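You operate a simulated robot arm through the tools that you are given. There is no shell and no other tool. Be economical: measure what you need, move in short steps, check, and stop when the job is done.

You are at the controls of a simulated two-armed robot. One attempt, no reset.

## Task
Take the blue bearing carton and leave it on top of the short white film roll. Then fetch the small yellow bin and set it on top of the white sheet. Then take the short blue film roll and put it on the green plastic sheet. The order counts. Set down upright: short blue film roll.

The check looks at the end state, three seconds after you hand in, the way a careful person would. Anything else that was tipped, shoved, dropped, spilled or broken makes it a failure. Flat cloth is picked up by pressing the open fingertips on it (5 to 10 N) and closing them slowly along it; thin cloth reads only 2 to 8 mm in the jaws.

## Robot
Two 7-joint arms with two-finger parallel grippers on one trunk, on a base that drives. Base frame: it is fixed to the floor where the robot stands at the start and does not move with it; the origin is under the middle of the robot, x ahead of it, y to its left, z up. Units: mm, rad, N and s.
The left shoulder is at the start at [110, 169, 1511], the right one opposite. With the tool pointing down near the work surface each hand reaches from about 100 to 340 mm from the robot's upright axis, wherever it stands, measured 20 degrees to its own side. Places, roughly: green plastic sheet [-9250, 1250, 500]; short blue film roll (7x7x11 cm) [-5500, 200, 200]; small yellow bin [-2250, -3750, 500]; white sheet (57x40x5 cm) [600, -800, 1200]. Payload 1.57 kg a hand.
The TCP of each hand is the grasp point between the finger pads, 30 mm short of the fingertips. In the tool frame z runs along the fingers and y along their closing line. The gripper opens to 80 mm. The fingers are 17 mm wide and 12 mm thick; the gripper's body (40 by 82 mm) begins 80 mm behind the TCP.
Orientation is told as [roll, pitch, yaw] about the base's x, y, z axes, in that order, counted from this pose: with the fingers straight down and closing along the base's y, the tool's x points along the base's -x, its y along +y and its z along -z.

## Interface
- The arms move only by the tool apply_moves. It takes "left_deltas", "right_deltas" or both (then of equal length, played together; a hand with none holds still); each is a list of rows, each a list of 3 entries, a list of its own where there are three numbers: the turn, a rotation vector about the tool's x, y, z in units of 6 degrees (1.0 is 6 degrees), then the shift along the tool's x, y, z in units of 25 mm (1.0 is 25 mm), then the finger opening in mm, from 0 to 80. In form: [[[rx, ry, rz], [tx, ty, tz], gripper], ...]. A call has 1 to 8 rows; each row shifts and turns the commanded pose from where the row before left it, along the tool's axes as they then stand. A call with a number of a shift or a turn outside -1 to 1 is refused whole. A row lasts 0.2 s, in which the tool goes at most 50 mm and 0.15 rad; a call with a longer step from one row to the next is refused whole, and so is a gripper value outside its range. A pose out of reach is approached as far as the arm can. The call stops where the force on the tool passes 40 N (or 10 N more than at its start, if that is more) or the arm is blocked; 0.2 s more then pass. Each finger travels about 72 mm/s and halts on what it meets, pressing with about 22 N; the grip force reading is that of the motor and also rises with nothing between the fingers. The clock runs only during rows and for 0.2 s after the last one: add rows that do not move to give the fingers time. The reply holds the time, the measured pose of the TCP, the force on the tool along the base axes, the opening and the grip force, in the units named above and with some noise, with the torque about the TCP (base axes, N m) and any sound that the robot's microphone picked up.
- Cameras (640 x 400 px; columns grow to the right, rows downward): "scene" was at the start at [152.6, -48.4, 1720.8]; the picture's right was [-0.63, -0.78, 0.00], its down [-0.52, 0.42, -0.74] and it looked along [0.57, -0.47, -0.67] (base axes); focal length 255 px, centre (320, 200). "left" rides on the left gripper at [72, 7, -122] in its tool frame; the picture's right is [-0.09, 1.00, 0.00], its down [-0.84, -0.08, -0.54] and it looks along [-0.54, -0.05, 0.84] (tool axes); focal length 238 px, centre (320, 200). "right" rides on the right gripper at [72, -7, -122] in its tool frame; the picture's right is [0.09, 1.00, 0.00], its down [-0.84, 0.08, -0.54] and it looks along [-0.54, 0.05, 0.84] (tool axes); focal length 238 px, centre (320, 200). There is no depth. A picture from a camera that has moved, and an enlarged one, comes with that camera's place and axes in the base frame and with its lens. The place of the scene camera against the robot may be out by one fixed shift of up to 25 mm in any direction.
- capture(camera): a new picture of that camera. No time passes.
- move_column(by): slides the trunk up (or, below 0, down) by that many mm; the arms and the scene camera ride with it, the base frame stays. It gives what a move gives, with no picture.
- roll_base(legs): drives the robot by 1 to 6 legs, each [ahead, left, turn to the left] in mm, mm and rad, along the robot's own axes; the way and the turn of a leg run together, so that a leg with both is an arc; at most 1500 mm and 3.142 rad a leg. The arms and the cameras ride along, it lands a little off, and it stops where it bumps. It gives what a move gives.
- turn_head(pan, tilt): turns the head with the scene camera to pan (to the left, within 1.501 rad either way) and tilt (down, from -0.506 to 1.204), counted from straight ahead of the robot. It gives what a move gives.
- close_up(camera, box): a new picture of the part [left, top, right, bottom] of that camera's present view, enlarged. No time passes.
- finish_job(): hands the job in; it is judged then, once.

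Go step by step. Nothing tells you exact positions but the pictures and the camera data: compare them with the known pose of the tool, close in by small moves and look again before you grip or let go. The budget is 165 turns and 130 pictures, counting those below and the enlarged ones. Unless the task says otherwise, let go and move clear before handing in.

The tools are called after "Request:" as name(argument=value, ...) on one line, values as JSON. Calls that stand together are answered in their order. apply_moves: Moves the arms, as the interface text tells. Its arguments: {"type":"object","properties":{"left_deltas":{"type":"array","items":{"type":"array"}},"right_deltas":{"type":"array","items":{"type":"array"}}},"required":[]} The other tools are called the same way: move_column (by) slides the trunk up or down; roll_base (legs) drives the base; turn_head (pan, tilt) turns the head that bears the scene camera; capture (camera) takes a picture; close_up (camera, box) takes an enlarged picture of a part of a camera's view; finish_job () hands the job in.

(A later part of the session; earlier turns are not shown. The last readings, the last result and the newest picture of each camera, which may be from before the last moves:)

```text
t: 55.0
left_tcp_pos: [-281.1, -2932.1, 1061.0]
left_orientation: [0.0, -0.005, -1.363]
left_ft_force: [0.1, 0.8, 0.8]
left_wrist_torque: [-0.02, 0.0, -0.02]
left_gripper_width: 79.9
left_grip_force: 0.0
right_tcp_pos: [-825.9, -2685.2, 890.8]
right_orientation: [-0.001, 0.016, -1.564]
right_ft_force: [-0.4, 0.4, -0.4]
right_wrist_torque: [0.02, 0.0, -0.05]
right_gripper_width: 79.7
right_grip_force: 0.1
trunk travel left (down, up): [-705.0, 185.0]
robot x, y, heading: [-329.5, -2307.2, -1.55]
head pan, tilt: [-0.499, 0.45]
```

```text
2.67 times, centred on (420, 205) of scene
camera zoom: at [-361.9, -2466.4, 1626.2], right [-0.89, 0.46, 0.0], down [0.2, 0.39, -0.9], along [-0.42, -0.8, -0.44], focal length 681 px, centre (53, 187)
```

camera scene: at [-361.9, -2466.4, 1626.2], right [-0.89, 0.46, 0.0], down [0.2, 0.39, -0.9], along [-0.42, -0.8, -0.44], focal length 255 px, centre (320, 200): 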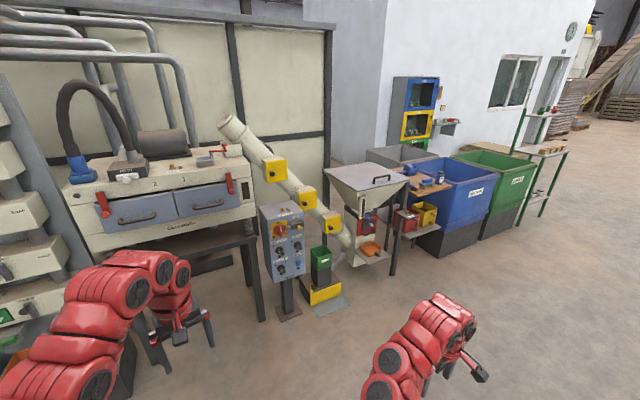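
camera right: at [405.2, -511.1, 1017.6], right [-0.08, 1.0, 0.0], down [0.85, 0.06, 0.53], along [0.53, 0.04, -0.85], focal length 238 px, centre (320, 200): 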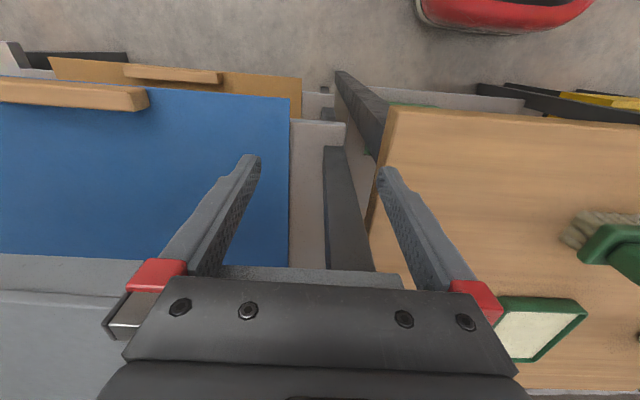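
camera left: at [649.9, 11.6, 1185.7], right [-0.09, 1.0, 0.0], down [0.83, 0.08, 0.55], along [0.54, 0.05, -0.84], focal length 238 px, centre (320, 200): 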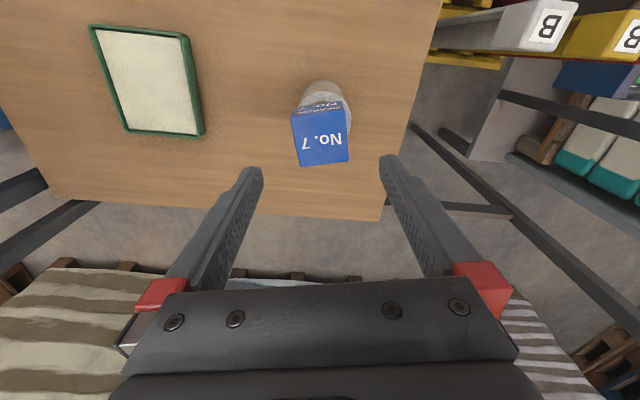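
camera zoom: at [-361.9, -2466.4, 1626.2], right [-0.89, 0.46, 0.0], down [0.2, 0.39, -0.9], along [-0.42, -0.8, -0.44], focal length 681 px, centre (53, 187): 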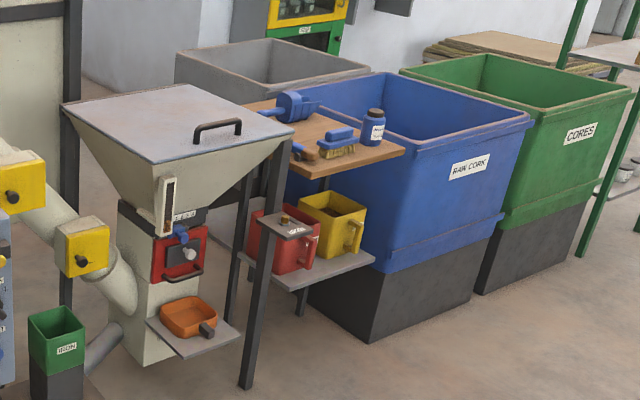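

The yellow bin sits on a low shelf (front edge y ≈ -3650) beneath a wooden board, so it needs a horizontal grasp by its front handle. First I tuck the left hand in.

Request:
apply_moves(left_deltas=[[[0, 0, 0], [0, 0, 1], 80], [[0, 0, 0], [0, 0, 1], 80], [[0, 0, 0], [0, 0, 1], 80], [[0, 0, 0], [0, 0, 1], 80], [[0, 0, 0], [0, 0, 1], 80], [[0, 0, 0], [0, 0, 1], 80], [[0, 0, 0], [0.8, 0.3, 0.5], 80], [[0, 0, 0], [0.8, 0.3, 0.5], 80]])

Request:
apply_moves(left_deltas=[[[0, 0, 0], [1, 0.5, 0], 80], [[0, 0, 0], [1, 0.5, 0], 80], [[0, 0, 0], [1, 0.5, 0], 80], [[0, 0, 0], [1, 0.5, 0], 80], [[0, 0, 0], [1, 0.5, 0], 80], [[0, 0, 0], [1, 0.5, 0], 80], [[0, 0, 0], [1, 0.5, 0], 80]])

```text
t: 56.8
left_tcp_pos: [-262.4, -2915.6, 924.1]
left_orientation: [-0.003, -0.007, -1.362]
left_ft_force: [0.5, -0.5, 0.3]
left_wrist_torque: [0.02, 0.01, -0.01]
left_gripper_width: 79.8
left_grip_force: 0.1
left hand out of reach, approached as far as the arm can: row 1, 2, 3, 7, 8
right_tcp_pos: [-827.3, -2685.8, 890.2]
right_orientation: [0.0, 0.016, -1.564]
right_ft_force: [-0.9, -1.0, 0.7]
right_wrist_torque: [0.02, -0.01, 0.01]
right_gripper_width: 80.0
right_grip_force: 0.0
trunk travel left (down, up): [-705.0, 185.0]
robot x, y, heading: [-331.5, -2311.7, -1.552]
head pan, tilt: [-0.499, 0.45]
```

```text
t: 58.4
left_tcp_pos: [-215.3, -2742.0, 896.5]
left_orientation: [-0.004, -0.008, -1.363]
left_ft_force: [0.0, 0.6, 0.1]
left_wrist_torque: [-0.02, -0.02, 0.01]
left_gripper_width: 80.1
left_grip_force: 0.1
left hand out of reach, approached as far as the arm can: row 1, 2, 3
right_tcp_pos: [-826.2, -2685.2, 890.2]
right_orientation: [-0.002, 0.017, -1.563]
right_ft_force: [0.4, -0.3, 0.6]
right_wrist_torque: [-0.02, 0.02, 0.01]
right_gripper_width: 79.8
right_grip_force: 0.2
trunk travel left (down, up): [-705.0, 185.0]
robot x, y, heading: [-326.1, -2308.0, -1.553]
head pan, tilt: [-0.499, 0.45]
```

Request:
roll_base(legs=[[450, 0, 0], [0, -1500, 0]])

Request:
turn_head(pan=-0.2, tilt=0.6)

Request:
capture(camera="scene")

```text
t: 68.2
left_tcp_pos: [-1716.8, -3230.1, 896.1]
left_orientation: [-0.002, -0.004, -1.363]
left_ft_force: [0.3, 0.4, -0.3]
left_wrist_torque: [-0.01, 0.01, 0.0]
left_gripper_width: 79.7
left_grip_force: 0.0
right_tcp_pos: [-2327.7, -3171.7, 890.1]
right_orientation: [-0.002, 0.016, -1.561]
right_ft_force: [0.1, 0.1, -0.7]
right_wrist_torque: [0.0, 0.01, 0.04]
right_gripper_width: 80.2
right_grip_force: 0.0
trunk travel left (down, up): [-705.0, 185.0]
robot x, y, heading: [-1828.2, -2792.2, -1.551]
head pan, tilt: [-0.499, 0.45]
```

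```text
t: 69.0
left_tcp_pos: [-1718.2, -3230.4, 894.4]
left_orientation: [-0.001, -0.007, -1.361]
left_ft_force: [0.3, 0.0, 0.0]
left_wrist_torque: [0.03, 0.0, 0.01]
left_gripper_width: 80.0
left_grip_force: 0.0
right_tcp_pos: [-2326.2, -3172.2, 890.2]
right_orientation: [-0.002, 0.016, -1.565]
right_ft_force: [1.0, -0.4, 0.2]
right_wrist_torque: [-0.02, 0.02, 0.04]
right_gripper_width: 79.9
right_grip_force: 0.0
trunk travel left (down, up): [-705.0, 185.0]
robot x, y, heading: [-1825.5, -2794.5, -1.55]
head pan, tilt: [-0.201, 0.6]
```

```text
97 pictures are left
camera scene: at [-1836.8, -2958.5, 1612.7], right [-0.98, 0.18, 0.0], down [0.1, 0.56, -0.83], along [-0.15, -0.81, -0.56], focal length 255 px, centre (320, 200)
```

scene: 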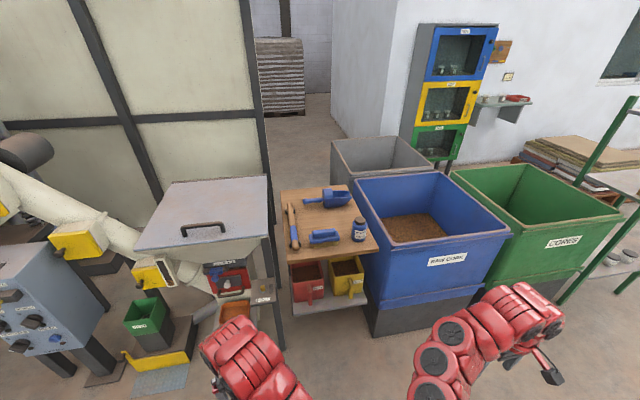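

Bin is near [-2140, -3790, 510]. I'll lower the trunk to see under the board.

Request:
move_column(by=-550)

Request:
turn_head(pan=-0.3, tilt=0.5)

Request:
capture(camera="scene")

Request:
close_up(camera="scene", box=[240, 140, 400, 260])

```text
refused: -550 is not a number from -400 to 400
```

```text
t: 69.6
left_tcp_pos: [-1716.7, -3229.4, 894.2]
left_orientation: [-0.001, -0.005, -1.364]
left_ft_force: [0.4, -0.2, 0.1]
left_wrist_torque: [-0.02, 0.02, 0.03]
left_gripper_width: 80.0
left_grip_force: 0.1
right_tcp_pos: [-2327.2, -3173.3, 889.8]
right_orientation: [-0.002, 0.016, -1.563]
right_ft_force: [0.5, 0.0, 0.1]
right_wrist_torque: [0.02, 0.02, 0.0]
right_gripper_width: 79.8
right_grip_force: 0.0
trunk travel left (down, up): [-705.0, 185.0]
robot x, y, heading: [-1830.8, -2796.3, -1.552]
head pan, tilt: [-0.3, 0.499]
```

```text
96 pictures are left
camera scene: at [-1846.0, -2959.1, 1621.7], right [-0.96, 0.28, 0.0], down [0.13, 0.46, -0.88], along [-0.24, -0.84, -0.48], focal length 255 px, centre (320, 200)
```

scene: 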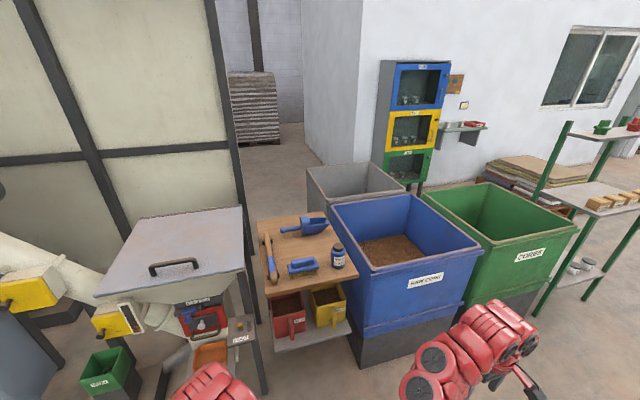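

```text
3.33 times, centred on (320, 200) of scene
camera zoom: at [-1846.0, -2959.1, 1621.7], right [-0.96, 0.28, 0.0], down [0.13, 0.46, -0.88], along [-0.24, -0.84, -0.48], focal length 851 px, centre (320, 200)
```

zoom: 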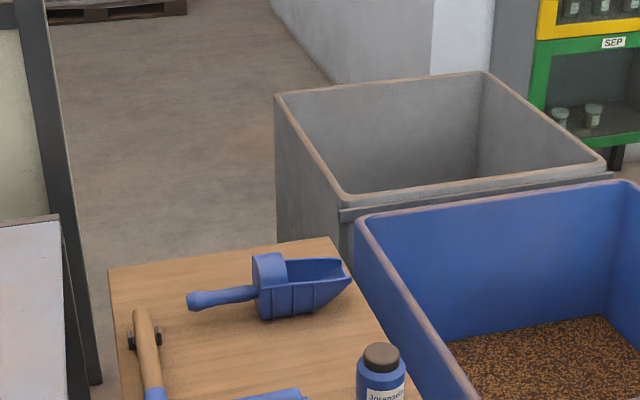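

Request:
move_column(by=-400)

Request:
capture(camera="scene")

```text
t: 73.5
left_tcp_pos: [-1716.9, -3229.6, 495.4]
left_orientation: [-0.001, -0.006, -1.361]
left_ft_force: [0.0, 1.3, 0.2]
left_wrist_torque: [0.0, -0.02, 0.01]
left_gripper_width: 79.8
left_grip_force: 0.0
right_tcp_pos: [-2326.4, -3172.0, 490.5]
right_orientation: [-0.002, 0.015, -1.564]
right_ft_force: [0.2, -0.6, -0.4]
right_wrist_torque: [-0.01, 0.02, 0.0]
right_gripper_width: 80.4
right_grip_force: 0.1
trunk travel left (down, up): [-305.0, 585.0]
robot x, y, heading: [-1831.0, -2793.9, -1.549]
head pan, tilt: [-0.3, 0.499]
```

```text
94 pictures are left
camera scene: at [-1846.1, -2958.9, 1221.8], right [-0.96, 0.28, 0.0], down [0.13, 0.46, -0.88], along [-0.24, -0.84, -0.48], focal length 255 px, centre (320, 200)
```

scene: 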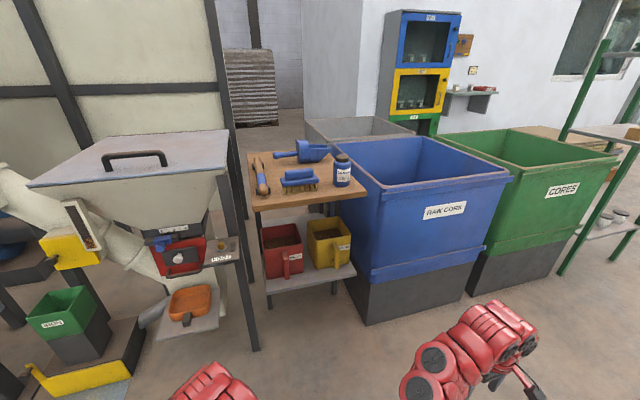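

Request:
close_up(camera="scene", box=[240, 180, 380, 300])

```text
3.33 times, centred on (310, 240) of scene
camera zoom: at [-1846.1, -2958.9, 1221.8], right [-0.96, 0.28, 0.0], down [0.13, 0.46, -0.88], along [-0.24, -0.84, -0.48], focal length 851 px, centre (353, 67)
```

zoom: 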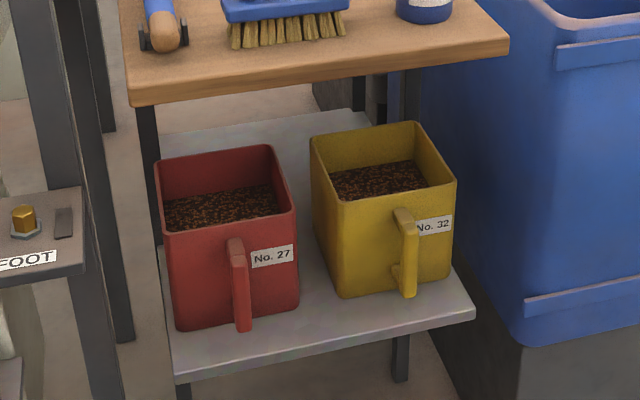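

Request:
move_column(by=-220)

Request:
turn_head(pan=-0.3, tilt=0.4)

Request:
capture(camera="scene")

Request:
close_up(camera="scene", box=[240, 160, 380, 280])

```text
t: 75.8
left_tcp_pos: [-1717.8, -3229.7, 275.4]
left_orientation: [-0.002, -0.005, -1.363]
left_ft_force: [0.4, 0.4, -0.7]
left_wrist_torque: [-0.05, -0.01, -0.02]
left_gripper_width: 79.7
left_grip_force: 0.0
right_tcp_pos: [-2328.1, -3171.3, 271.0]
right_orientation: [0.0, 0.016, -1.562]
right_ft_force: [0.5, 0.1, -0.3]
right_wrist_torque: [0.01, -0.04, 0.03]
right_gripper_width: 80.0
right_grip_force: 0.1
trunk travel left (down, up): [-85.0, 805.0]
robot x, y, heading: [-1829.7, -2796.8, -1.552]
head pan, tilt: [-0.3, 0.499]
```

```text
t: 76.5
left_tcp_pos: [-1717.8, -3230.9, 277.4]
left_orientation: [-0.002, -0.006, -1.363]
left_ft_force: [0.7, -0.4, -0.8]
left_wrist_torque: [-0.01, 0.02, 0.0]
left_gripper_width: 80.1
left_grip_force: 0.0
right_tcp_pos: [-2328.2, -3171.9, 270.2]
right_orientation: [-0.002, 0.013, -1.563]
right_ft_force: [-1.9, 0.2, -0.8]
right_wrist_torque: [0.02, 0.02, 0.0]
right_gripper_width: 80.0
right_grip_force: 0.1
trunk travel left (down, up): [-85.0, 805.0]
robot x, y, heading: [-1833.4, -2797.2, -1.548]
head pan, tilt: [-0.3, 0.4]
```

```text
92 pictures are left
camera scene: at [-1846.5, -2960.5, 1010.8], right [-0.96, 0.28, 0.0], down [0.11, 0.37, -0.92], along [-0.25, -0.89, -0.39], focal length 255 px, centre (320, 200)
```

scene: 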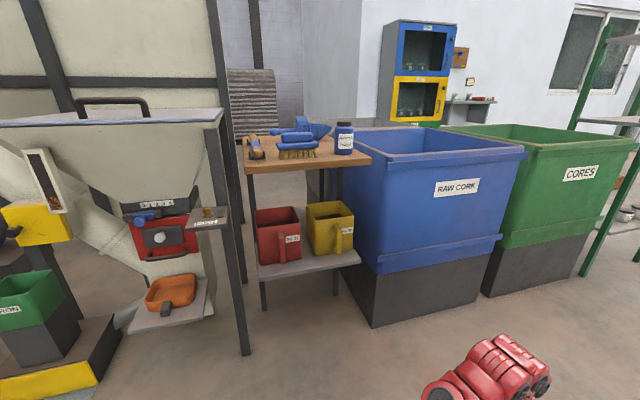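

```text
3.33 times, centred on (310, 220) of scene
camera zoom: at [-1846.5, -2960.5, 1010.8], right [-0.96, 0.28, 0.0], down [0.11, 0.37, -0.92], along [-0.25, -0.89, -0.39], focal length 851 px, centre (353, 133)
```

zoom: 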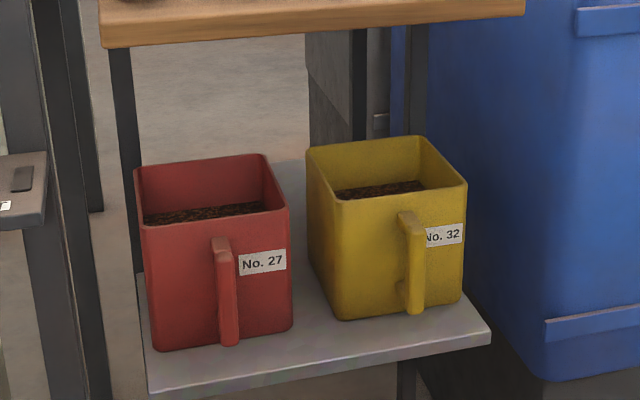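

The bin (half full of granules) is at x ≈ -2130 with its handle bar at y ≈ -3705, z 470–565; the shelf is at z 450 and the board front at y ≈ -3698. Plan: pull the bin forward by its handle, then regrip from above around front wall plus handle. First I tuck the left arm.

Request:
apply_moves(left_deltas=[[[0, 0, 0], [0.7, 1, 0], 40], [[0, 0, 0], [0.7, 1, 0], 40], [[0, 0, 0], [0.7, 1, 0], 40], [[0, 0, 0], [0.7, 1, 0], 40], [[0, 0, 0], [0.7, 1, 0], 40], [[0, 0, 0], [0.7, 1, 0], 40], [[0, 0, 0], [0.7, 1, 0], 40], [[0, 0, 0], [0.7, 1, 0], 40]])

Request:
roll_base(legs=[[0, -150, 0]])

Request:
capture(camera="right")

```text
t: 78.3
left_tcp_pos: [-1689.8, -3201.2, 277.5]
left_orientation: [-0.003, -0.006, -1.361]
left_ft_force: [-0.9, -0.9, 0.4]
left_wrist_torque: [0.0, 0.01, 0.02]
left_gripper_width: 39.7
left_grip_force: 0.1
left hand out of reach, approached as far as the arm can: row 2, 3, 4, 5, 6, 7, 8
right_tcp_pos: [-2327.4, -3172.7, 272.1]
right_orientation: [-0.002, 0.013, -1.565]
right_ft_force: [0.3, 0.2, 0.2]
right_wrist_torque: [0.01, 0.0, -0.01]
right_gripper_width: 80.1
right_grip_force: 0.0
trunk travel left (down, up): [-85.0, 805.0]
robot x, y, heading: [-1830.4, -2794.5, -1.553]
head pan, tilt: [-0.3, 0.4]
```

```text
t: 79.7
left_tcp_pos: [-1838.9, -3204.2, 277.5]
left_orientation: [-0.003, -0.009, -1.36]
left_ft_force: [-0.3, 0.0, 0.6]
left_wrist_torque: [0.01, -0.03, 0.0]
left_gripper_width: 40.1
left_grip_force: 0.1
right_tcp_pos: [-2477.1, -3177.6, 271.5]
right_orientation: [0.001, 0.013, -1.559]
right_ft_force: [-0.3, -0.6, 0.8]
right_wrist_torque: [0.0, -0.01, 0.04]
right_gripper_width: 79.9
right_grip_force: 0.1
trunk travel left (down, up): [-85.0, 805.0]
robot x, y, heading: [-1978.2, -2798.4, -1.546]
head pan, tilt: [-0.3, 0.4]
```

```text
90 pictures are left
camera right: at [-2484.1, -3104.7, 394.4], right [0.99, 0.1, 0.0], down [0.09, -0.84, 0.53], along [0.05, -0.53, -0.85], focal length 238 px, centre (320, 200)
```

right: 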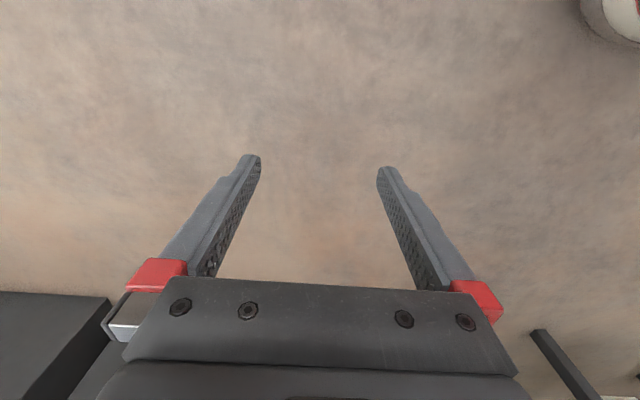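

Now I bring the right hand forward and left, then tilt it 45° toward the shelf.

Request:
apply_moves(right_deltas=[[[0, 0, 0], [-1, 1, -0.8], 80], [[0, 0, 0], [-1, 1, -0.8], 80], [[0, 0, 0], [-1, 1, -0.8], 80], [[0, 0, 0], [-1, 1, -0.8], 80], [[0, 0, 0], [-1, 1, -0.8], 80], [[0, 0, 0], [-1, 1, -0.8], 80], [[0, 0, 0], [-1, 1, -0.8], 80], [[0, 0, 0], [-1, 1, -0.8], 80]])

Request:
apply_moves(right_deltas=[[[0, -1, 0], [-0.775, 0.71, -0.46], 80], [[0, -1, 0], [-0.82, 0.71, -0.377], 80], [[0, -1, 0], [-0.854, 0.71, -0.289], 80], [[0, -1, 0], [-0.879, 0.71, -0.198], 80], [[0, -1, 0], [-0.895, 0.71, -0.105], 80], [[0, -1, 0], [-0.9, 0.71, -0.011], 80], [[0, -1, 0], [-0.898, 0.71, 0.083], 80], [[0, -0.5, 0], [-0.884, 0.71, 0.177], 80]])

Request:
capture(camera="right")

```text
t: 81.5
left_tcp_pos: [-1838.4, -3203.4, 278.3]
left_orientation: [-0.004, -0.009, -1.359]
left_ft_force: [-0.3, 0.2, -0.6]
left_wrist_torque: [-0.04, 0.0, 0.02]
left_gripper_width: 39.8
left_grip_force: 0.0
right_tcp_pos: [-2476.9, -3175.9, 272.3]
right_orientation: [0.0, 0.013, -1.561]
right_ft_force: [1.3, -0.8, 0.3]
right_wrist_torque: [0.0, 0.0, -0.01]
right_gripper_width: 79.8
right_grip_force: 0.0
right hand out of reach, approached as far as the arm can: row 1, 2, 3, 4, 5, 6, 7, 8
trunk travel left (down, up): [-85.0, 805.0]
robot x, y, heading: [-1977.4, -2802.7, -1.556]
head pan, tilt: [-0.3, 0.4]
```

```text
t: 83.2
left_tcp_pos: [-1838.8, -3203.8, 277.6]
left_orientation: [-0.004, -0.011, -1.362]
left_ft_force: [0.2, 0.0, 0.5]
left_wrist_torque: [-0.01, -0.03, -0.01]
left_gripper_width: 40.1
left_grip_force: 0.0
right_tcp_pos: [-2407.9, -3063.2, 128.3]
right_orientation: [-0.001, -0.774, -1.558]
right_ft_force: [-0.2, -0.5, -0.6]
right_wrist_torque: [0.0, 0.0, -0.02]
right_gripper_width: 80.0
right_grip_force: 0.2
right hand out of reach, approached as far as the arm can: row 1, 2, 3, 4, 5, 6, 7, 8
trunk travel left (down, up): [-85.0, 805.0]
robot x, y, heading: [-1981.8, -2799.9, -1.545]
head pan, tilt: [-0.3, 0.4]
```

```text
89 pictures are left
camera right: at [-2416.6, -2925.1, 165.5], right [0.99, 0.08, -0.07], down [0.08, -0.22, 0.97], along [0.06, -0.97, -0.22], focal length 238 px, centre (320, 200)
```

right: 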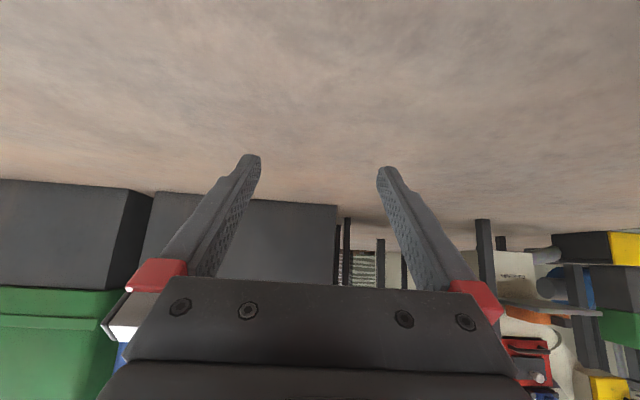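

Request:
apply_moves(right_deltas=[[[0, 0, 0], [-0.884, 0.5, 0.177], 80], [[0, 0, 0], [-0.884, 0.5, 0.177], 80], [[0, 0, 0], [-0.884, 0.5, 0.177], 80], [[0, 0, 0], [-0.884, 0.5, 0.177], 80]])

```text
t: 84.2
left_tcp_pos: [-1839.4, -3203.3, 276.5]
left_orientation: [-0.005, -0.01, -1.362]
left_ft_force: [0.1, 0.4, -0.6]
left_wrist_torque: [-0.01, 0.03, 0.03]
left_gripper_width: 39.9
left_grip_force: 0.1
right_tcp_pos: [-2363.6, -3135.4, 165.2]
right_orientation: [0.0, -0.775, -1.56]
right_ft_force: [-0.7, 0.1, 0.3]
right_wrist_torque: [0.01, -0.01, -0.02]
right_gripper_width: 80.1
right_grip_force: 0.0
right hand out of reach, approached as far as the arm can: row 1, 2
trunk travel left (down, up): [-85.0, 805.0]
robot x, y, heading: [-1979.2, -2794.6, -1.548]
head pan, tilt: [-0.3, 0.4]
```

Request:
apply_moves(right_deltas=[[[0, 0, 0], [-0.95, 0.45, 0], 80], [[0, 0, 0], [-0.95, 0.45, 0], 80], [[0, 0, 0], [-0.95, 0.45, 0], 80], [[0, 0, 0], [-0.95, 0.45, 0], 80], [[0, 0, 0], [-0.95, 0.45, 0], 80], [[0, 0, 0], [-0.95, 0.45, 0], 80], [[0, 0, 0], [-0.95, 0.45, 0], 80], [[0, 0, 0], [-0.95, 0.45, 0], 80]])

Request:
apply_moves(right_deltas=[[[0, 0, 0], [-0.95, 0.45, 0], 80], [[0, 0, 0], [-0.95, 0.45, 0], 80], [[0, 0, 0], [-0.95, 0.45, 0], 80], [[0, 0, 0], [-0.95, 0.45, 0], 80], [[0, 0, 0], [-0.95, 0.45, 0], 80], [[0, 0, 0], [-0.95, 0.45, 0], 80], [[0, 0, 0], [-0.95, 0.45, 0], 80], [[0, 0, 0], [-0.95, 0.45, 0], 80]])

Request:
capture(camera="right")

Request:
capture(camera="scene")

```text
t: 85.0
left_tcp_pos: [-1836.5, -3203.1, 279.5]
left_orientation: [0.01, -0.004, -1.355]
left_ft_force: [-0.2, -0.7, -0.7]
left_wrist_torque: [-0.03, 0.03, -0.02]
left_gripper_width: 40.1
left_grip_force: 0.1
right_tcp_pos: [-2406.3, -3237.8, 372.4]
right_orientation: [0.955, -1.282, -2.739]
right_ft_force: [-0.8, 0.4, -0.8]
right_wrist_torque: [-0.01, 0.03, -0.03]
right_gripper_width: 79.8
right_grip_force: 0.0
trunk travel left (down, up): [-85.0, 805.0]
robot x, y, heading: [-1976.6, -2796.1, -1.546]
head pan, tilt: [-0.3, 0.4]
stopped in row 3 (right hand): the arm was blocked; the commanded pose is now the measured one
```

```text
t: 85.5
left_tcp_pos: [-1836.0, -3202.7, 283.8]
left_orientation: [0.0, -0.008, -1.355]
left_ft_force: [-0.4, 1.0, -0.1]
left_wrist_torque: [0.04, 0.0, 0.02]
left_gripper_width: 40.0
left_grip_force: 0.1
right_tcp_pos: [-2467.6, -3161.3, 577.5]
right_orientation: [2.256, -0.668, 2.122]
right_ft_force: [0.8, 0.2, 0.6]
right_wrist_torque: [0.07, -0.04, 0.02]
right_gripper_width: 80.0
right_grip_force: 0.1
right hand out of reach, approached as far as the arm can: row 2
trunk travel left (down, up): [-85.0, 805.0]
robot x, y, heading: [-1980.5, -2796.9, -1.549]
head pan, tilt: [-0.3, 0.4]
stopped in row 2 (right hand): the arm was blocked; the commanded pose is now the measured one
```

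```text
88 pictures are left
camera right: at [-2388.3, -3116.7, 468.9], right [0.83, -0.14, 0.55], down [-0.04, 0.95, 0.3], along [-0.56, -0.27, 0.78], focal length 238 px, centre (320, 200)
```

right: 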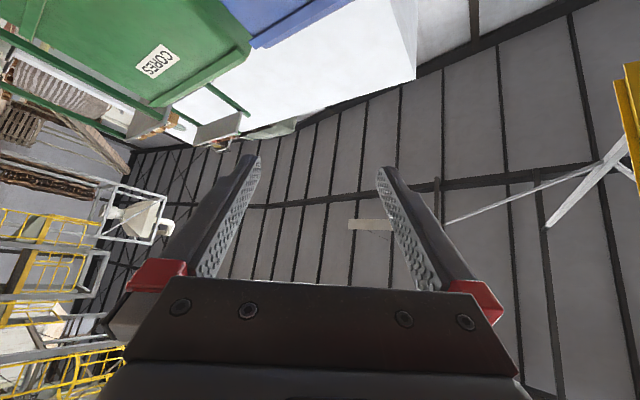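

```text
87 pictures are left
camera scene: at [-1993.3, -2961.2, 1019.4], right [-0.96, 0.27, 0.0], down [0.1, 0.37, -0.92], along [-0.25, -0.89, -0.39], focal length 255 px, centre (320, 200)
```

scene: 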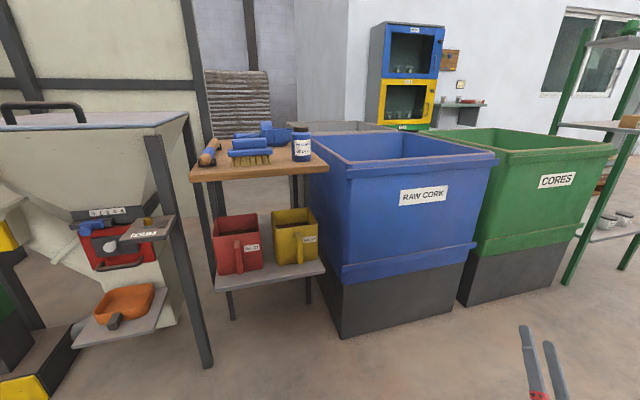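

The right arm flipped its configuration; the hand now points up and forward. I'll rotate it back gradually toward forward-down.

Request:
apply_moves(right_deltas=[[[-0.04, 0.89, -0.445], [0, 0, 0], 80], [[-0.04, 0.89, -0.445], [0, 0, 0], 80], [[-0.04, 0.89, -0.445], [0, 0, 0], 80], [[-0.04, 0.89, -0.445], [0, 0, 0], 80]])

Request:
turn_head(pan=-0.9, tilt=0.9)

Request:
capture(camera="scene")

```text
t: 86.2
left_tcp_pos: [-1834.3, -3202.5, 288.2]
left_orientation: [0.0, -0.002, -1.356]
left_ft_force: [0.3, -0.2, -0.4]
left_wrist_torque: [0.02, 0.04, -0.01]
left_gripper_width: 40.1
left_grip_force: 0.0
right_tcp_pos: [-2485.6, -3086.4, 658.9]
right_orientation: [2.428, -0.505, 2.014]
right_ft_force: [0.1, -0.2, 0.0]
right_wrist_torque: [0.04, -0.03, -0.01]
right_gripper_width: 80.0
right_grip_force: 0.1
trunk travel left (down, up): [-85.0, 805.0]
robot x, y, heading: [-1983.1, -2801.1, -1.549]
head pan, tilt: [-0.3, 0.4]
stopped in row 3 (right hand): the arm was blocked; the commanded pose is now the measured one
```

```text
t: 87.2
left_tcp_pos: [-1834.0, -3205.7, 286.4]
left_orientation: [-0.001, 0.001, -1.355]
left_ft_force: [-0.9, -0.5, -0.2]
left_wrist_torque: [-0.02, 0.01, -0.04]
left_gripper_width: 40.2
left_grip_force: 0.0
right_tcp_pos: [-2484.4, -3088.6, 660.1]
right_orientation: [2.431, -0.511, 2.014]
right_ft_force: [0.5, 0.4, -0.2]
right_wrist_torque: [0.0, 0.03, 0.0]
right_gripper_width: 80.0
right_grip_force: 0.1
trunk travel left (down, up): [-85.0, 805.0]
robot x, y, heading: [-1979.8, -2799.2, -1.55]
head pan, tilt: [-0.901, 0.901]
```

```text
86 pictures are left
camera scene: at [-2024.3, -2926.0, 981.0], right [-0.64, 0.77, 0.01], down [0.6, 0.5, -0.62], along [-0.48, -0.4, -0.78], focal length 255 px, centre (320, 200)
```

scene: 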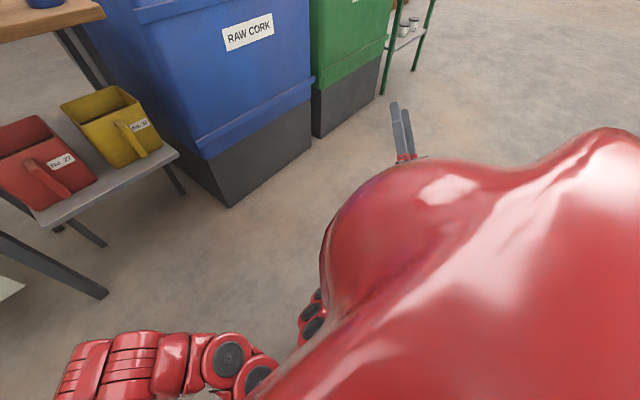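

Request:
turn_head(pan=-0.3, tilt=1.2)

Request:
capture(camera="scene")

Request:
capture(camera="right")

```text
t: 88.2
left_tcp_pos: [-1835.1, -3204.5, 286.0]
left_orientation: [0.002, -0.001, -1.351]
left_ft_force: [0.1, -0.5, 0.0]
left_wrist_torque: [0.0, 0.01, -0.01]
left_gripper_width: 40.1
left_grip_force: 0.2
right_tcp_pos: [-2485.4, -3087.6, 659.3]
right_orientation: [2.428, -0.511, 2.014]
right_ft_force: [0.5, 1.3, 1.1]
right_wrist_torque: [0.03, -0.02, 0.0]
right_gripper_width: 80.0
right_grip_force: 0.1
trunk travel left (down, up): [-85.0, 805.0]
robot x, y, heading: [-1980.0, -2801.3, -1.552]
head pan, tilt: [-0.3, 1.201]
```

```text
85 pictures are left
camera scene: at [-1983.5, -2932.0, 960.3], right [-0.96, 0.27, 0.0], down [0.25, 0.9, -0.36], along [-0.1, -0.35, -0.93], focal length 255 px, centre (320, 200)
```

scene: 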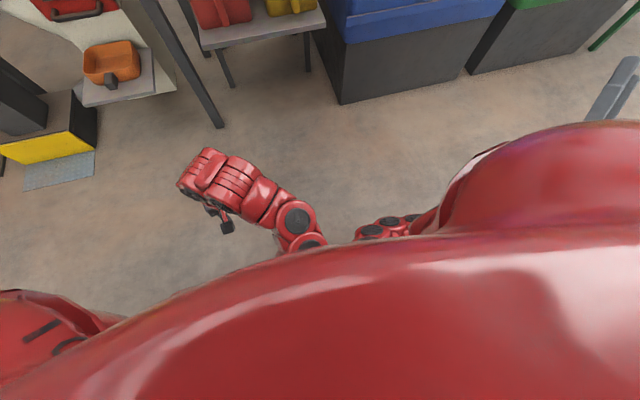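

```text
84 pictures are left
camera right: at [-2411.5, -3068.7, 539.5], right [0.85, -0.04, 0.52], down [-0.02, 1.0, 0.09], along [-0.52, -0.09, 0.85], focal length 238 px, centre (320, 200)
```

right: 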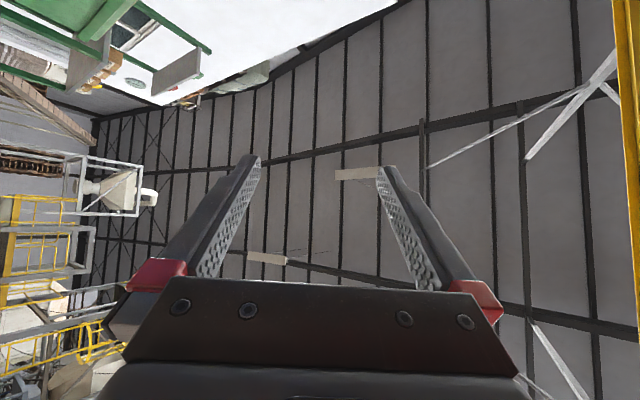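

The right elbow hangs inward beside the left arm. I'll extend the left hand forward/left to free it.

Request:
apply_moves(left_deltas=[[[0, 0, 0], [-0.83, 0.35, 0], 40], [[0, 0, 0], [-0.83, 0.35, 0], 40], [[0, 0, 0], [-0.83, 0.35, 0], 40], [[0, 0, 0], [-0.83, 0.35, 0], 40], [[0, 0, 0], [-0.83, 0.35, 0], 40], [[0, 0, 0], [-0.83, 0.35, 0], 40], [[0, 0, 0], [-0.83, 0.35, 0], 40], [[0, 0, 0], [-0.83, 0.35, 0], 40]])

Request:
apply_moves(right_deltas=[[[0, 0, 0], [0, 0, 0.5], 80], [[0, 0, 0], [0, 0, 0.5], 80]])

Request:
capture(camera="scene")

```text
t: 90.0
left_tcp_pos: [-1730.3, -3352.4, 284.3]
left_orientation: [0.005, 0.0, -1.353]
left_ft_force: [0.4, 0.1, -0.6]
left_wrist_torque: [-0.02, -0.02, -0.02]
left_gripper_width: 40.1
left_grip_force: 0.0
right_tcp_pos: [-2487.0, -3088.0, 656.0]
right_orientation: [2.426, -0.51, 2.015]
right_ft_force: [-0.2, -0.3, -0.4]
right_wrist_torque: [-0.04, 0.02, 0.01]
right_gripper_width: 80.0
right_grip_force: 0.1
trunk travel left (down, up): [-85.0, 805.0]
robot x, y, heading: [-1979.4, -2799.3, -1.549]
head pan, tilt: [-0.3, 1.201]
```

```text
t: 90.6
left_tcp_pos: [-1729.1, -3352.1, 279.8]
left_orientation: [0.003, 0.001, -1.353]
left_ft_force: [0.0, -0.1, 0.0]
left_wrist_torque: [0.02, -0.01, 0.03]
left_gripper_width: 39.8
left_grip_force: 0.0
right_tcp_pos: [-2495.7, -3108.5, 667.8]
right_orientation: [2.432, -0.523, 2.018]
right_ft_force: [0.0, 0.5, 0.2]
right_wrist_torque: [0.0, 0.01, 0.02]
right_gripper_width: 80.0
right_grip_force: 0.0
trunk travel left (down, up): [-85.0, 805.0]
robot x, y, heading: [-1981.0, -2798.6, -1.548]
head pan, tilt: [-0.3, 1.201]
```

```text
83 pictures are left
camera scene: at [-1984.7, -2933.5, 954.5], right [-0.96, 0.27, 0.0], down [0.25, 0.9, -0.36], along [-0.1, -0.34, -0.93], focal length 255 px, centre (320, 200)
```

scene: 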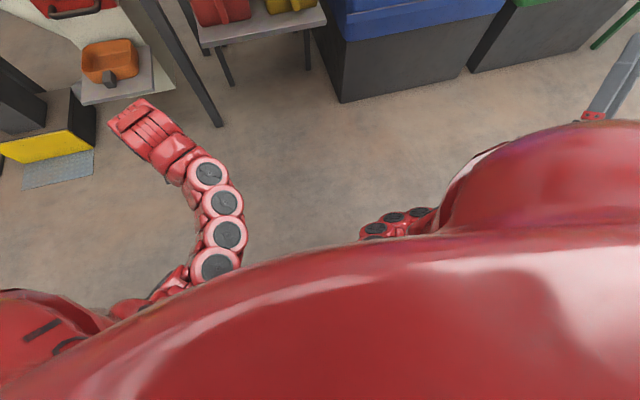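

Request:
apply_moves(right_deltas=[[[0, 0, 0], [0.64, 0, 0.5], 80], [[0, 0, 0], [0.64, 0, 0.5], 80], [[0, 0, 0], [0.64, 0, 0.5], 80], [[0, 0, 0], [0.64, 0, 0.5], 80], [[0, 0, 0], [0.64, 0, 0.5], 80], [[0, 0, 0], [0.64, 0, 0.5], 80]])

Request:
apply_moves(right_deltas=[[[0, 0.9, -0.4], [0, 0, 0], 80], [[0, 0.9, -0.4], [0, 0, 0], 80], [[0, 0.9, -0.4], [0, 0, 0], 80], [[0, 0.9, -0.4], [0, 0, 0], 80]])

```text
t: 92.0
left_tcp_pos: [-1730.0, -3351.4, 276.7]
left_orientation: [0.005, -0.005, -1.353]
left_ft_force: [0.3, -0.7, 0.6]
left_wrist_torque: [-0.02, 0.0, 0.0]
left_gripper_width: 39.9
left_grip_force: 0.1
right_tcp_pos: [-2492.4, -3230.4, 659.1]
right_orientation: [2.419, -0.52, 2.029]
right_ft_force: [0.7, 0.6, -0.1]
right_wrist_torque: [-0.01, -0.04, -0.01]
right_gripper_width: 80.1
right_grip_force: 0.0
trunk travel left (down, up): [-85.0, 805.0]
robot x, y, heading: [-1981.4, -2793.5, -1.546]
head pan, tilt: [-0.3, 1.201]
```

```text
t: 93.0
left_tcp_pos: [-1730.2, -3351.8, 276.1]
left_orientation: [0.005, -0.004, -1.353]
left_ft_force: [-0.3, -0.2, -0.3]
left_wrist_torque: [0.0, -0.01, -0.01]
left_gripper_width: 39.8
left_grip_force: 0.1
right_tcp_pos: [-2492.2, -3227.8, 661.7]
right_orientation: [2.293, -0.906, 2.222]
right_ft_force: [-0.7, -0.7, 0.2]
right_wrist_torque: [0.01, 0.04, -0.02]
right_gripper_width: 80.2
right_grip_force: 0.0
trunk travel left (down, up): [-85.0, 805.0]
robot x, y, heading: [-1980.6, -2801.1, -1.547]
head pan, tilt: [-0.3, 1.201]
```

Recovery works; I continue rotating toward forward-down while advancing.

Request:
apply_moves(right_deltas=[[[0, 0.923, -0.383], [0.26, 0.1, 0.54], 80], [[0, 0.923, -0.383], [0.215, 0.1, 0.56], 80], [[0, 0.923, -0.383], [0.155, 0.1, 0.58], 80], [[0, 0.923, -0.383], [0.1, 0.1, 0.59], 80], [[0, 0.923, -0.383], [0.04, 0.1, 0.6], 80], [[0, 0.923, -0.383], [0, 0.1, 0.6], 80], [[0, 0.923, -0.383], [-0.07, 0.1, 0.59], 80], [[0, 0.923, -0.383], [-0.12, 0.1, 0.58], 80]])

Request:
capture(camera="right")

```text
t: 94.8
left_tcp_pos: [-1730.1, -3351.6, 275.8]
left_orientation: [0.005, -0.007, -1.352]
left_ft_force: [0.0, -0.4, -0.1]
left_wrist_torque: [0.0, 0.02, -0.02]
left_gripper_width: 40.3
left_grip_force: 0.0
right_tcp_pos: [-2488.8, -3348.7, 669.2]
right_orientation: [0.511, -1.216, -2.166]
right_ft_force: [0.8, 0.1, -0.1]
right_wrist_torque: [-0.01, 0.01, 0.01]
right_gripper_width: 79.9
right_grip_force: 0.0
trunk travel left (down, up): [-85.0, 805.0]
robot x, y, heading: [-1978.1, -2797.3, -1.547]
head pan, tilt: [-0.3, 1.201]
```

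```text
82 pictures are left
camera right: at [-2474.2, -3209.7, 637.3], right [0.99, -0.08, 0.08], down [-0.06, 0.27, 0.96], along [-0.1, -0.96, 0.26], focal length 238 px, centre (320, 200)
```

right: 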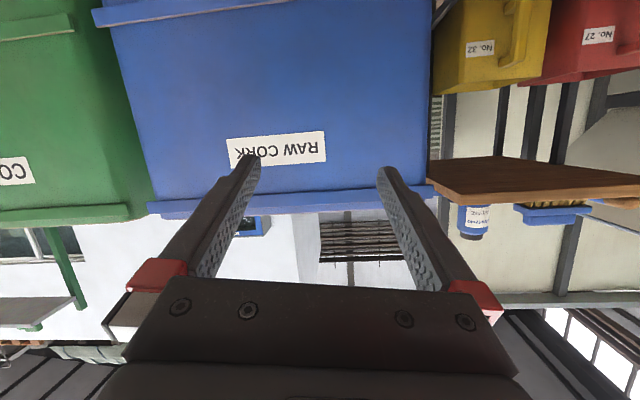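

Excellent, the hand now points forward. I straighten the roll and move left and down to line up with the handle.

Request:
apply_moves(right_deltas=[[[-0.21, 0.24, -0.9], [0, 0, 0], 80], [[-0.21, 0.24, -0.9], [0, 0, 0], 80], [[0, 0, 0], [0.37, 1, 0.13], 80], [[0, 0, 0], [0.37, 1, 0.13], 80], [[0, 0, 0], [0.37, 1, 0.13], 80], [[0, 0, 0], [0.37, 1, 0.13], 80], [[0, 0, 0], [0.37, 1, 0.13], 80], [[0, 0, 0], [0.37, 1, 0.13], 80]])

Request:
apply_moves(right_deltas=[[[0, 0, 0], [0.37, 1, 0.13], 80], [[0, 0, 0], [0.37, 1, 0.13], 80], [[0, 0, 0], [0.37, 1, 0.13], 80], [[0, 0, 0], [0.37, 1, 0.13], 80], [[0, 0, 0], [0.37, 1, 0.13], 80], [[0, 0, 0], [0.37, 1, 0.13], 80], [[0, 0, 0], [0.37, 1, 0.13], 80], [[0, 0, 0], [0, 0, 0], 80]])

Request:
capture(camera="right")

```text
t: 96.6
left_tcp_pos: [-1730.1, -3351.1, 276.1]
left_orientation: [0.004, -0.005, -1.355]
left_ft_force: [0.4, 0.3, -0.6]
left_wrist_torque: [0.02, 0.01, -0.01]
left_gripper_width: 40.1
left_grip_force: 0.0
right_tcp_pos: [-2348.4, -3357.2, 618.6]
right_orientation: [0.036, -1.223, -1.604]
right_ft_force: [-1.8, -0.2, -1.7]
right_wrist_torque: [-0.09, -0.04, 0.14]
right_gripper_width: 80.1
right_grip_force: 0.0
right hand out of reach, approached as far as the arm can: row 8
trunk travel left (down, up): [-85.0, 805.0]
robot x, y, heading: [-1975.1, -2801.1, -1.545]
head pan, tilt: [-0.3, 1.201]
```

```text
t: 98.4
left_tcp_pos: [-1728.8, -3351.7, 275.8]
left_orientation: [0.005, -0.004, -1.353]
left_ft_force: [0.1, -0.1, 0.1]
left_wrist_torque: [0.0, -0.01, 0.0]
left_gripper_width: 40.1
left_grip_force: 0.1
right_tcp_pos: [-2297.2, -3411.8, 595.2]
right_orientation: [0.022, -1.219, -1.593]
right_ft_force: [0.6, -0.5, 0.5]
right_wrist_torque: [0.02, -0.01, -0.01]
right_gripper_width: 79.8
right_grip_force: 0.0
right hand out of reach, approached as far as the arm can: row 1, 2, 3, 4, 5, 6, 7
trunk travel left (down, up): [-85.0, 805.0]
robot x, y, heading: [-1979.3, -2797.4, -1.549]
head pan, tilt: [-0.3, 1.201]
```

```text
81 pictures are left
camera right: at [-2303.2, -3271.4, 570.7], right [1.0, 0.03, -0.08], down [0.07, 0.22, 0.97], along [0.05, -0.97, 0.22], focal length 238 px, centre (320, 200)
```

right: 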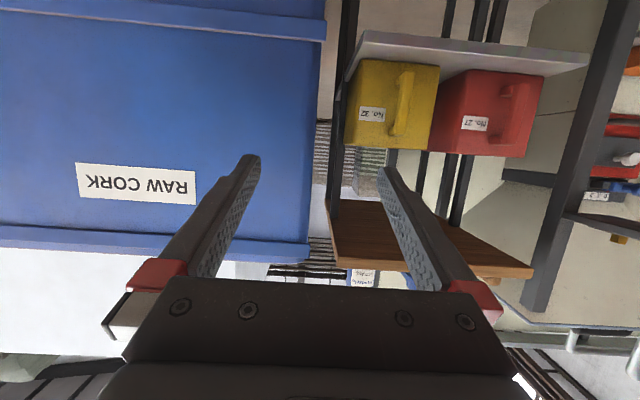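

Request:
apply_moves(right_deltas=[[[0, 0, 0], [-0.28, 0.3, 0.8], 80], [[0, 0, 0], [-0.28, 0.3, 0.8], 80], [[0, 0, 0], [-0.28, 0.6, 0.8], 80], [[0, 0, 0], [-0.28, 0.8, 0.8], 80], [[0, 0, 0], [-0.28, 0.8, 0.8], 80], [[0, 0, 0], [-0.28, 0.8, 0.8], 80], [[0, 0, 0], [0, 0.8, 0], 80], [[0, 0, 0], [0, 0.8, 0], 80]])

Request:
capture(camera="right")

```text
t: 100.2
left_tcp_pos: [-1729.8, -3351.1, 275.5]
left_orientation: [0.005, -0.005, -1.354]
left_ft_force: [-0.6, 0.7, 1.2]
left_wrist_torque: [-0.01, 0.04, -0.01]
left_gripper_width: 40.0
left_grip_force: 0.1
right_tcp_pos: [-2169.7, -3541.5, 593.6]
right_orientation: [0.02, -1.219, -1.593]
right_ft_force: [-0.2, 0.5, 0.0]
right_wrist_torque: [-0.01, 0.02, -0.04]
right_gripper_width: 80.0
right_grip_force: 0.1
trunk travel left (down, up): [-85.0, 805.0]
robot x, y, heading: [-1978.9, -2796.1, -1.549]
head pan, tilt: [-0.3, 1.201]
```

```text
80 pictures are left
camera right: at [-2175.3, -3400.3, 568.5], right [1.0, 0.03, -0.08], down [0.07, 0.22, 0.97], along [0.04, -0.97, 0.22], focal length 238 px, centre (320, 200)
```

right: 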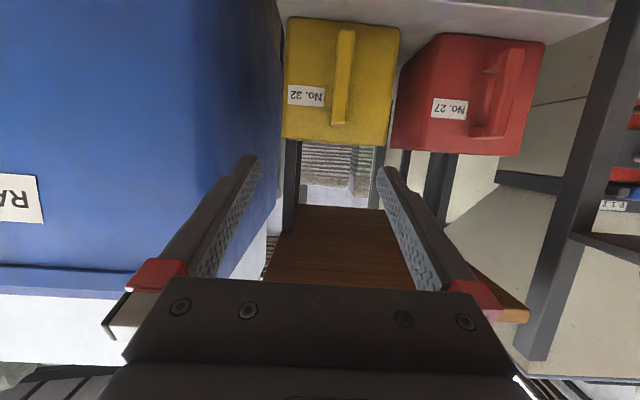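

The handle bar is at about [-2147, -3717], z 435–540. A steeper approach (≈20° from vertical, fingers straddling the bar) clears the board, so I rotate the hand while drawing it back and down.

Request:
apply_moves(right_deltas=[[[0, 1, 0], [0.925, 0, -0.26], 80], [[0, 1, 0], [0.947, 0, -0.161], 80], [[0, 1, 0], [0.958, 0, -0.061], 80], [[0, 1, 0], [0.96, 0, 0.039], 80], [[0, 1, 0], [0.95, 0, 0.14], 80], [[0, 1, 0], [0.93, 0, 0.238], 80], [[0, 1, 0], [0.9, 0, 0.334], 80], [[0, 1, 0], [0.861, 0, 0.426], 80]])

Request:
capture(camera="right")

```text
t: 102.0
left_tcp_pos: [-1729.9, -3351.2, 275.8]
left_orientation: [0.003, -0.005, -1.354]
left_ft_force: [0.0, 0.0, 0.0]
left_wrist_torque: [0.04, 0.02, 0.0]
left_gripper_width: 39.9
left_grip_force: 0.0
right_tcp_pos: [-2167.3, -3427.5, 424.9]
right_orientation: [0.01, -0.39, -1.579]
right_ft_force: [0.0, -0.6, -1.0]
right_wrist_torque: [-0.04, -0.03, -0.05]
right_gripper_width: 79.9
right_grip_force: 0.1
right hand out of reach, approached as far as the arm can: row 8
trunk travel left (down, up): [-85.0, 805.0]
robot x, y, heading: [-1980.5, -2797.8, -1.551]
head pan, tilt: [-0.3, 1.201]
```

```text
79 pictures are left
camera right: at [-2174.3, -3311.7, 510.0], right [1.0, 0.08, -0.02], down [0.07, -0.57, 0.82], along [0.05, -0.82, -0.57], focal length 238 px, centre (320, 200)
```

right: 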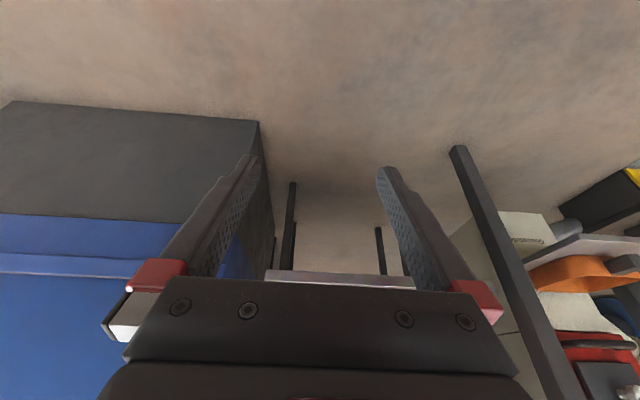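

Request:
move_column(by=70)

Request:
roll_base(legs=[[150, 0, 0]])

Request:
apply_moves(right_deltas=[[[0, 0, 0], [0, 0.4, 0], 80], [[0, 0, 0], [0, 0.4, 0], 80], [[0, 0, 0], [0, 0, 0], 80]])

Request:
capture(camera="right")

```text
t: 103.1
left_tcp_pos: [-1728.4, -3351.7, 345.7]
left_orientation: [0.005, -0.005, -1.353]
left_ft_force: [-0.2, 0.6, 0.7]
left_wrist_torque: [0.01, 0.01, -0.01]
left_gripper_width: 39.9
left_grip_force: 0.0
right_tcp_pos: [-2167.7, -3427.5, 493.2]
right_orientation: [0.011, -0.388, -1.578]
right_ft_force: [0.0, 0.0, 0.0]
right_wrist_torque: [0.02, 0.01, -0.03]
right_gripper_width: 79.8
right_grip_force: 0.1
trunk travel left (down, up): [-155.0, 735.0]
robot x, y, heading: [-1979.5, -2799.5, -1.549]
head pan, tilt: [-0.3, 1.201]
```

```text
t: 104.4
left_tcp_pos: [-1725.6, -3502.2, 344.7]
left_orientation: [0.006, -0.005, -1.351]
left_ft_force: [-0.3, 1.0, 0.1]
left_wrist_torque: [0.02, 0.0, 0.03]
left_gripper_width: 40.0
left_grip_force: 0.1
right_tcp_pos: [-2162.3, -3577.1, 494.3]
right_orientation: [0.009, -0.39, -1.577]
right_ft_force: [0.2, 0.1, -1.0]
right_wrist_torque: [0.0, 0.03, 0.02]
right_gripper_width: 80.1
right_grip_force: 0.0
trunk travel left (down, up): [-155.0, 735.0]
robot x, y, heading: [-1974.5, -2952.9, -1.55]
head pan, tilt: [-0.3, 1.201]
```

```text
t: 105.2
left_tcp_pos: [-1726.1, -3501.6, 345.9]
left_orientation: [0.004, -0.005, -1.349]
left_ft_force: [0.1, -0.2, 0.4]
left_wrist_torque: [-0.01, -0.03, 0.01]
left_gripper_width: 40.0
left_grip_force: 0.0
right_tcp_pos: [-2141.9, -3578.1, 493.6]
right_orientation: [0.016, -0.395, -1.577]
right_ft_force: [0.2, -0.1, 0.4]
right_wrist_torque: [0.0, -0.03, 0.0]
right_gripper_width: 80.2
right_grip_force: 0.1
trunk travel left (down, up): [-155.0, 735.0]
robot x, y, heading: [-1975.4, -2952.6, -1.546]
head pan, tilt: [-0.3, 1.201]
```

```text
78 pictures are left
camera right: at [-2149.6, -3463.5, 578.8], right [1.0, 0.08, -0.02], down [0.07, -0.56, 0.82], along [0.06, -0.82, -0.57], focal length 238 px, centre (320, 200)
```

right: 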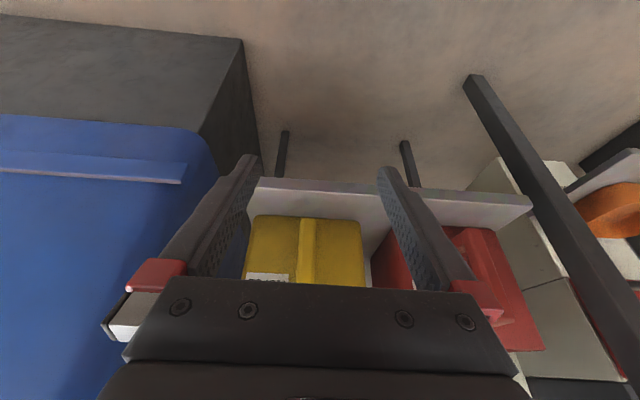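

Bar is centred between the fingers. I advance horizontally toward it.

Request:
apply_moves(right_deltas=[[[0, 0, 0], [-0.8, -0.15, 0.33], 80], [[0, 0, 0], [-0.8, 0, 0.33], 80], [[0, 0, 0], [-0.8, 0, 0.33], 80], [[0, 0, 0], [-0.8, 0, 0.33], 80], [[0, 0, 0], [-0.8, 0, 0.33], 80], [[0, 0, 0], [0, 0, 0], 80]])

Request:
capture(camera="right")

```text
t: 106.6
left_tcp_pos: [-1725.5, -3501.8, 345.8]
left_orientation: [0.006, -0.006, -1.349]
left_ft_force: [-0.2, 0.0, 0.5]
left_wrist_torque: [-0.02, -0.01, -0.01]
left_gripper_width: 39.8
left_grip_force: 0.1
right_tcp_pos: [-2146.1, -3685.5, 495.9]
right_orientation: [0.011, -0.389, -1.574]
right_ft_force: [-0.6, -0.4, -0.1]
right_wrist_torque: [0.01, 0.0, -0.02]
right_gripper_width: 79.9
right_grip_force: 0.1
trunk travel left (down, up): [-155.0, 735.0]
robot x, y, heading: [-1973.0, -2948.3, -1.545]
head pan, tilt: [-0.3, 1.201]
```

```text
77 pictures are left
camera right: at [-2152.8, -3571.9, 580.6], right [1.0, 0.08, -0.03], down [0.07, -0.57, 0.82], along [0.05, -0.82, -0.57], focal length 238 px, centre (320, 200)
```

right: 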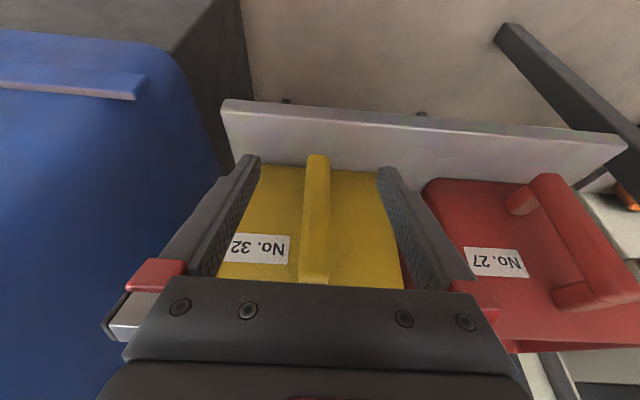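

Request:
apply_moves(right_deltas=[[[0, 0, 0], [-0.53, -0.06, 0.22], 80], [[0, 0, 0], [-0.53, 0, 0.22], 80], [[0, 0, 0], [0, 0, 0], 80]])

Request:
capture(camera="right")

```text
t: 107.4
left_tcp_pos: [-1725.3, -3501.0, 345.5]
left_orientation: [0.005, -0.003, -1.35]
left_ft_force: [0.0, -0.3, 0.5]
left_wrist_torque: [-0.02, 0.0, -0.02]
left_gripper_width: 40.0
left_grip_force: 0.0
right_tcp_pos: [-2147.9, -3714.1, 494.8]
right_orientation: [0.011, -0.388, -1.576]
right_ft_force: [1.5, -0.3, -0.3]
right_wrist_torque: [-0.05, -0.01, 0.05]
right_gripper_width: 80.0
right_grip_force: 0.1
trunk travel left (down, up): [-155.0, 735.0]
robot x, y, heading: [-1976.8, -2952.1, -1.546]
head pan, tilt: [-0.3, 1.201]
```

```text
76 pictures are left
camera right: at [-2155.3, -3600.3, 580.7], right [1.0, 0.08, -0.03], down [0.07, -0.57, 0.82], along [0.05, -0.82, -0.57], focal length 238 px, centre (320, 200)
```

right: 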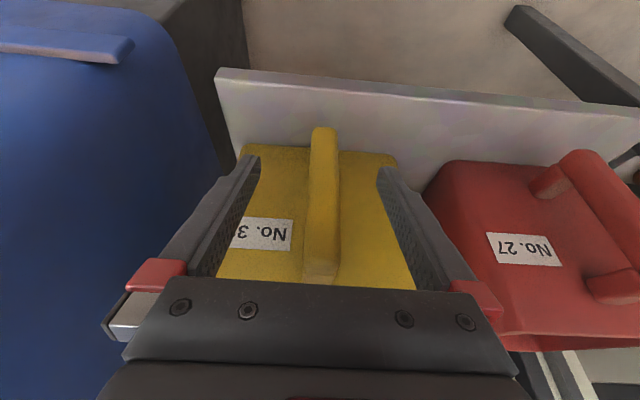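

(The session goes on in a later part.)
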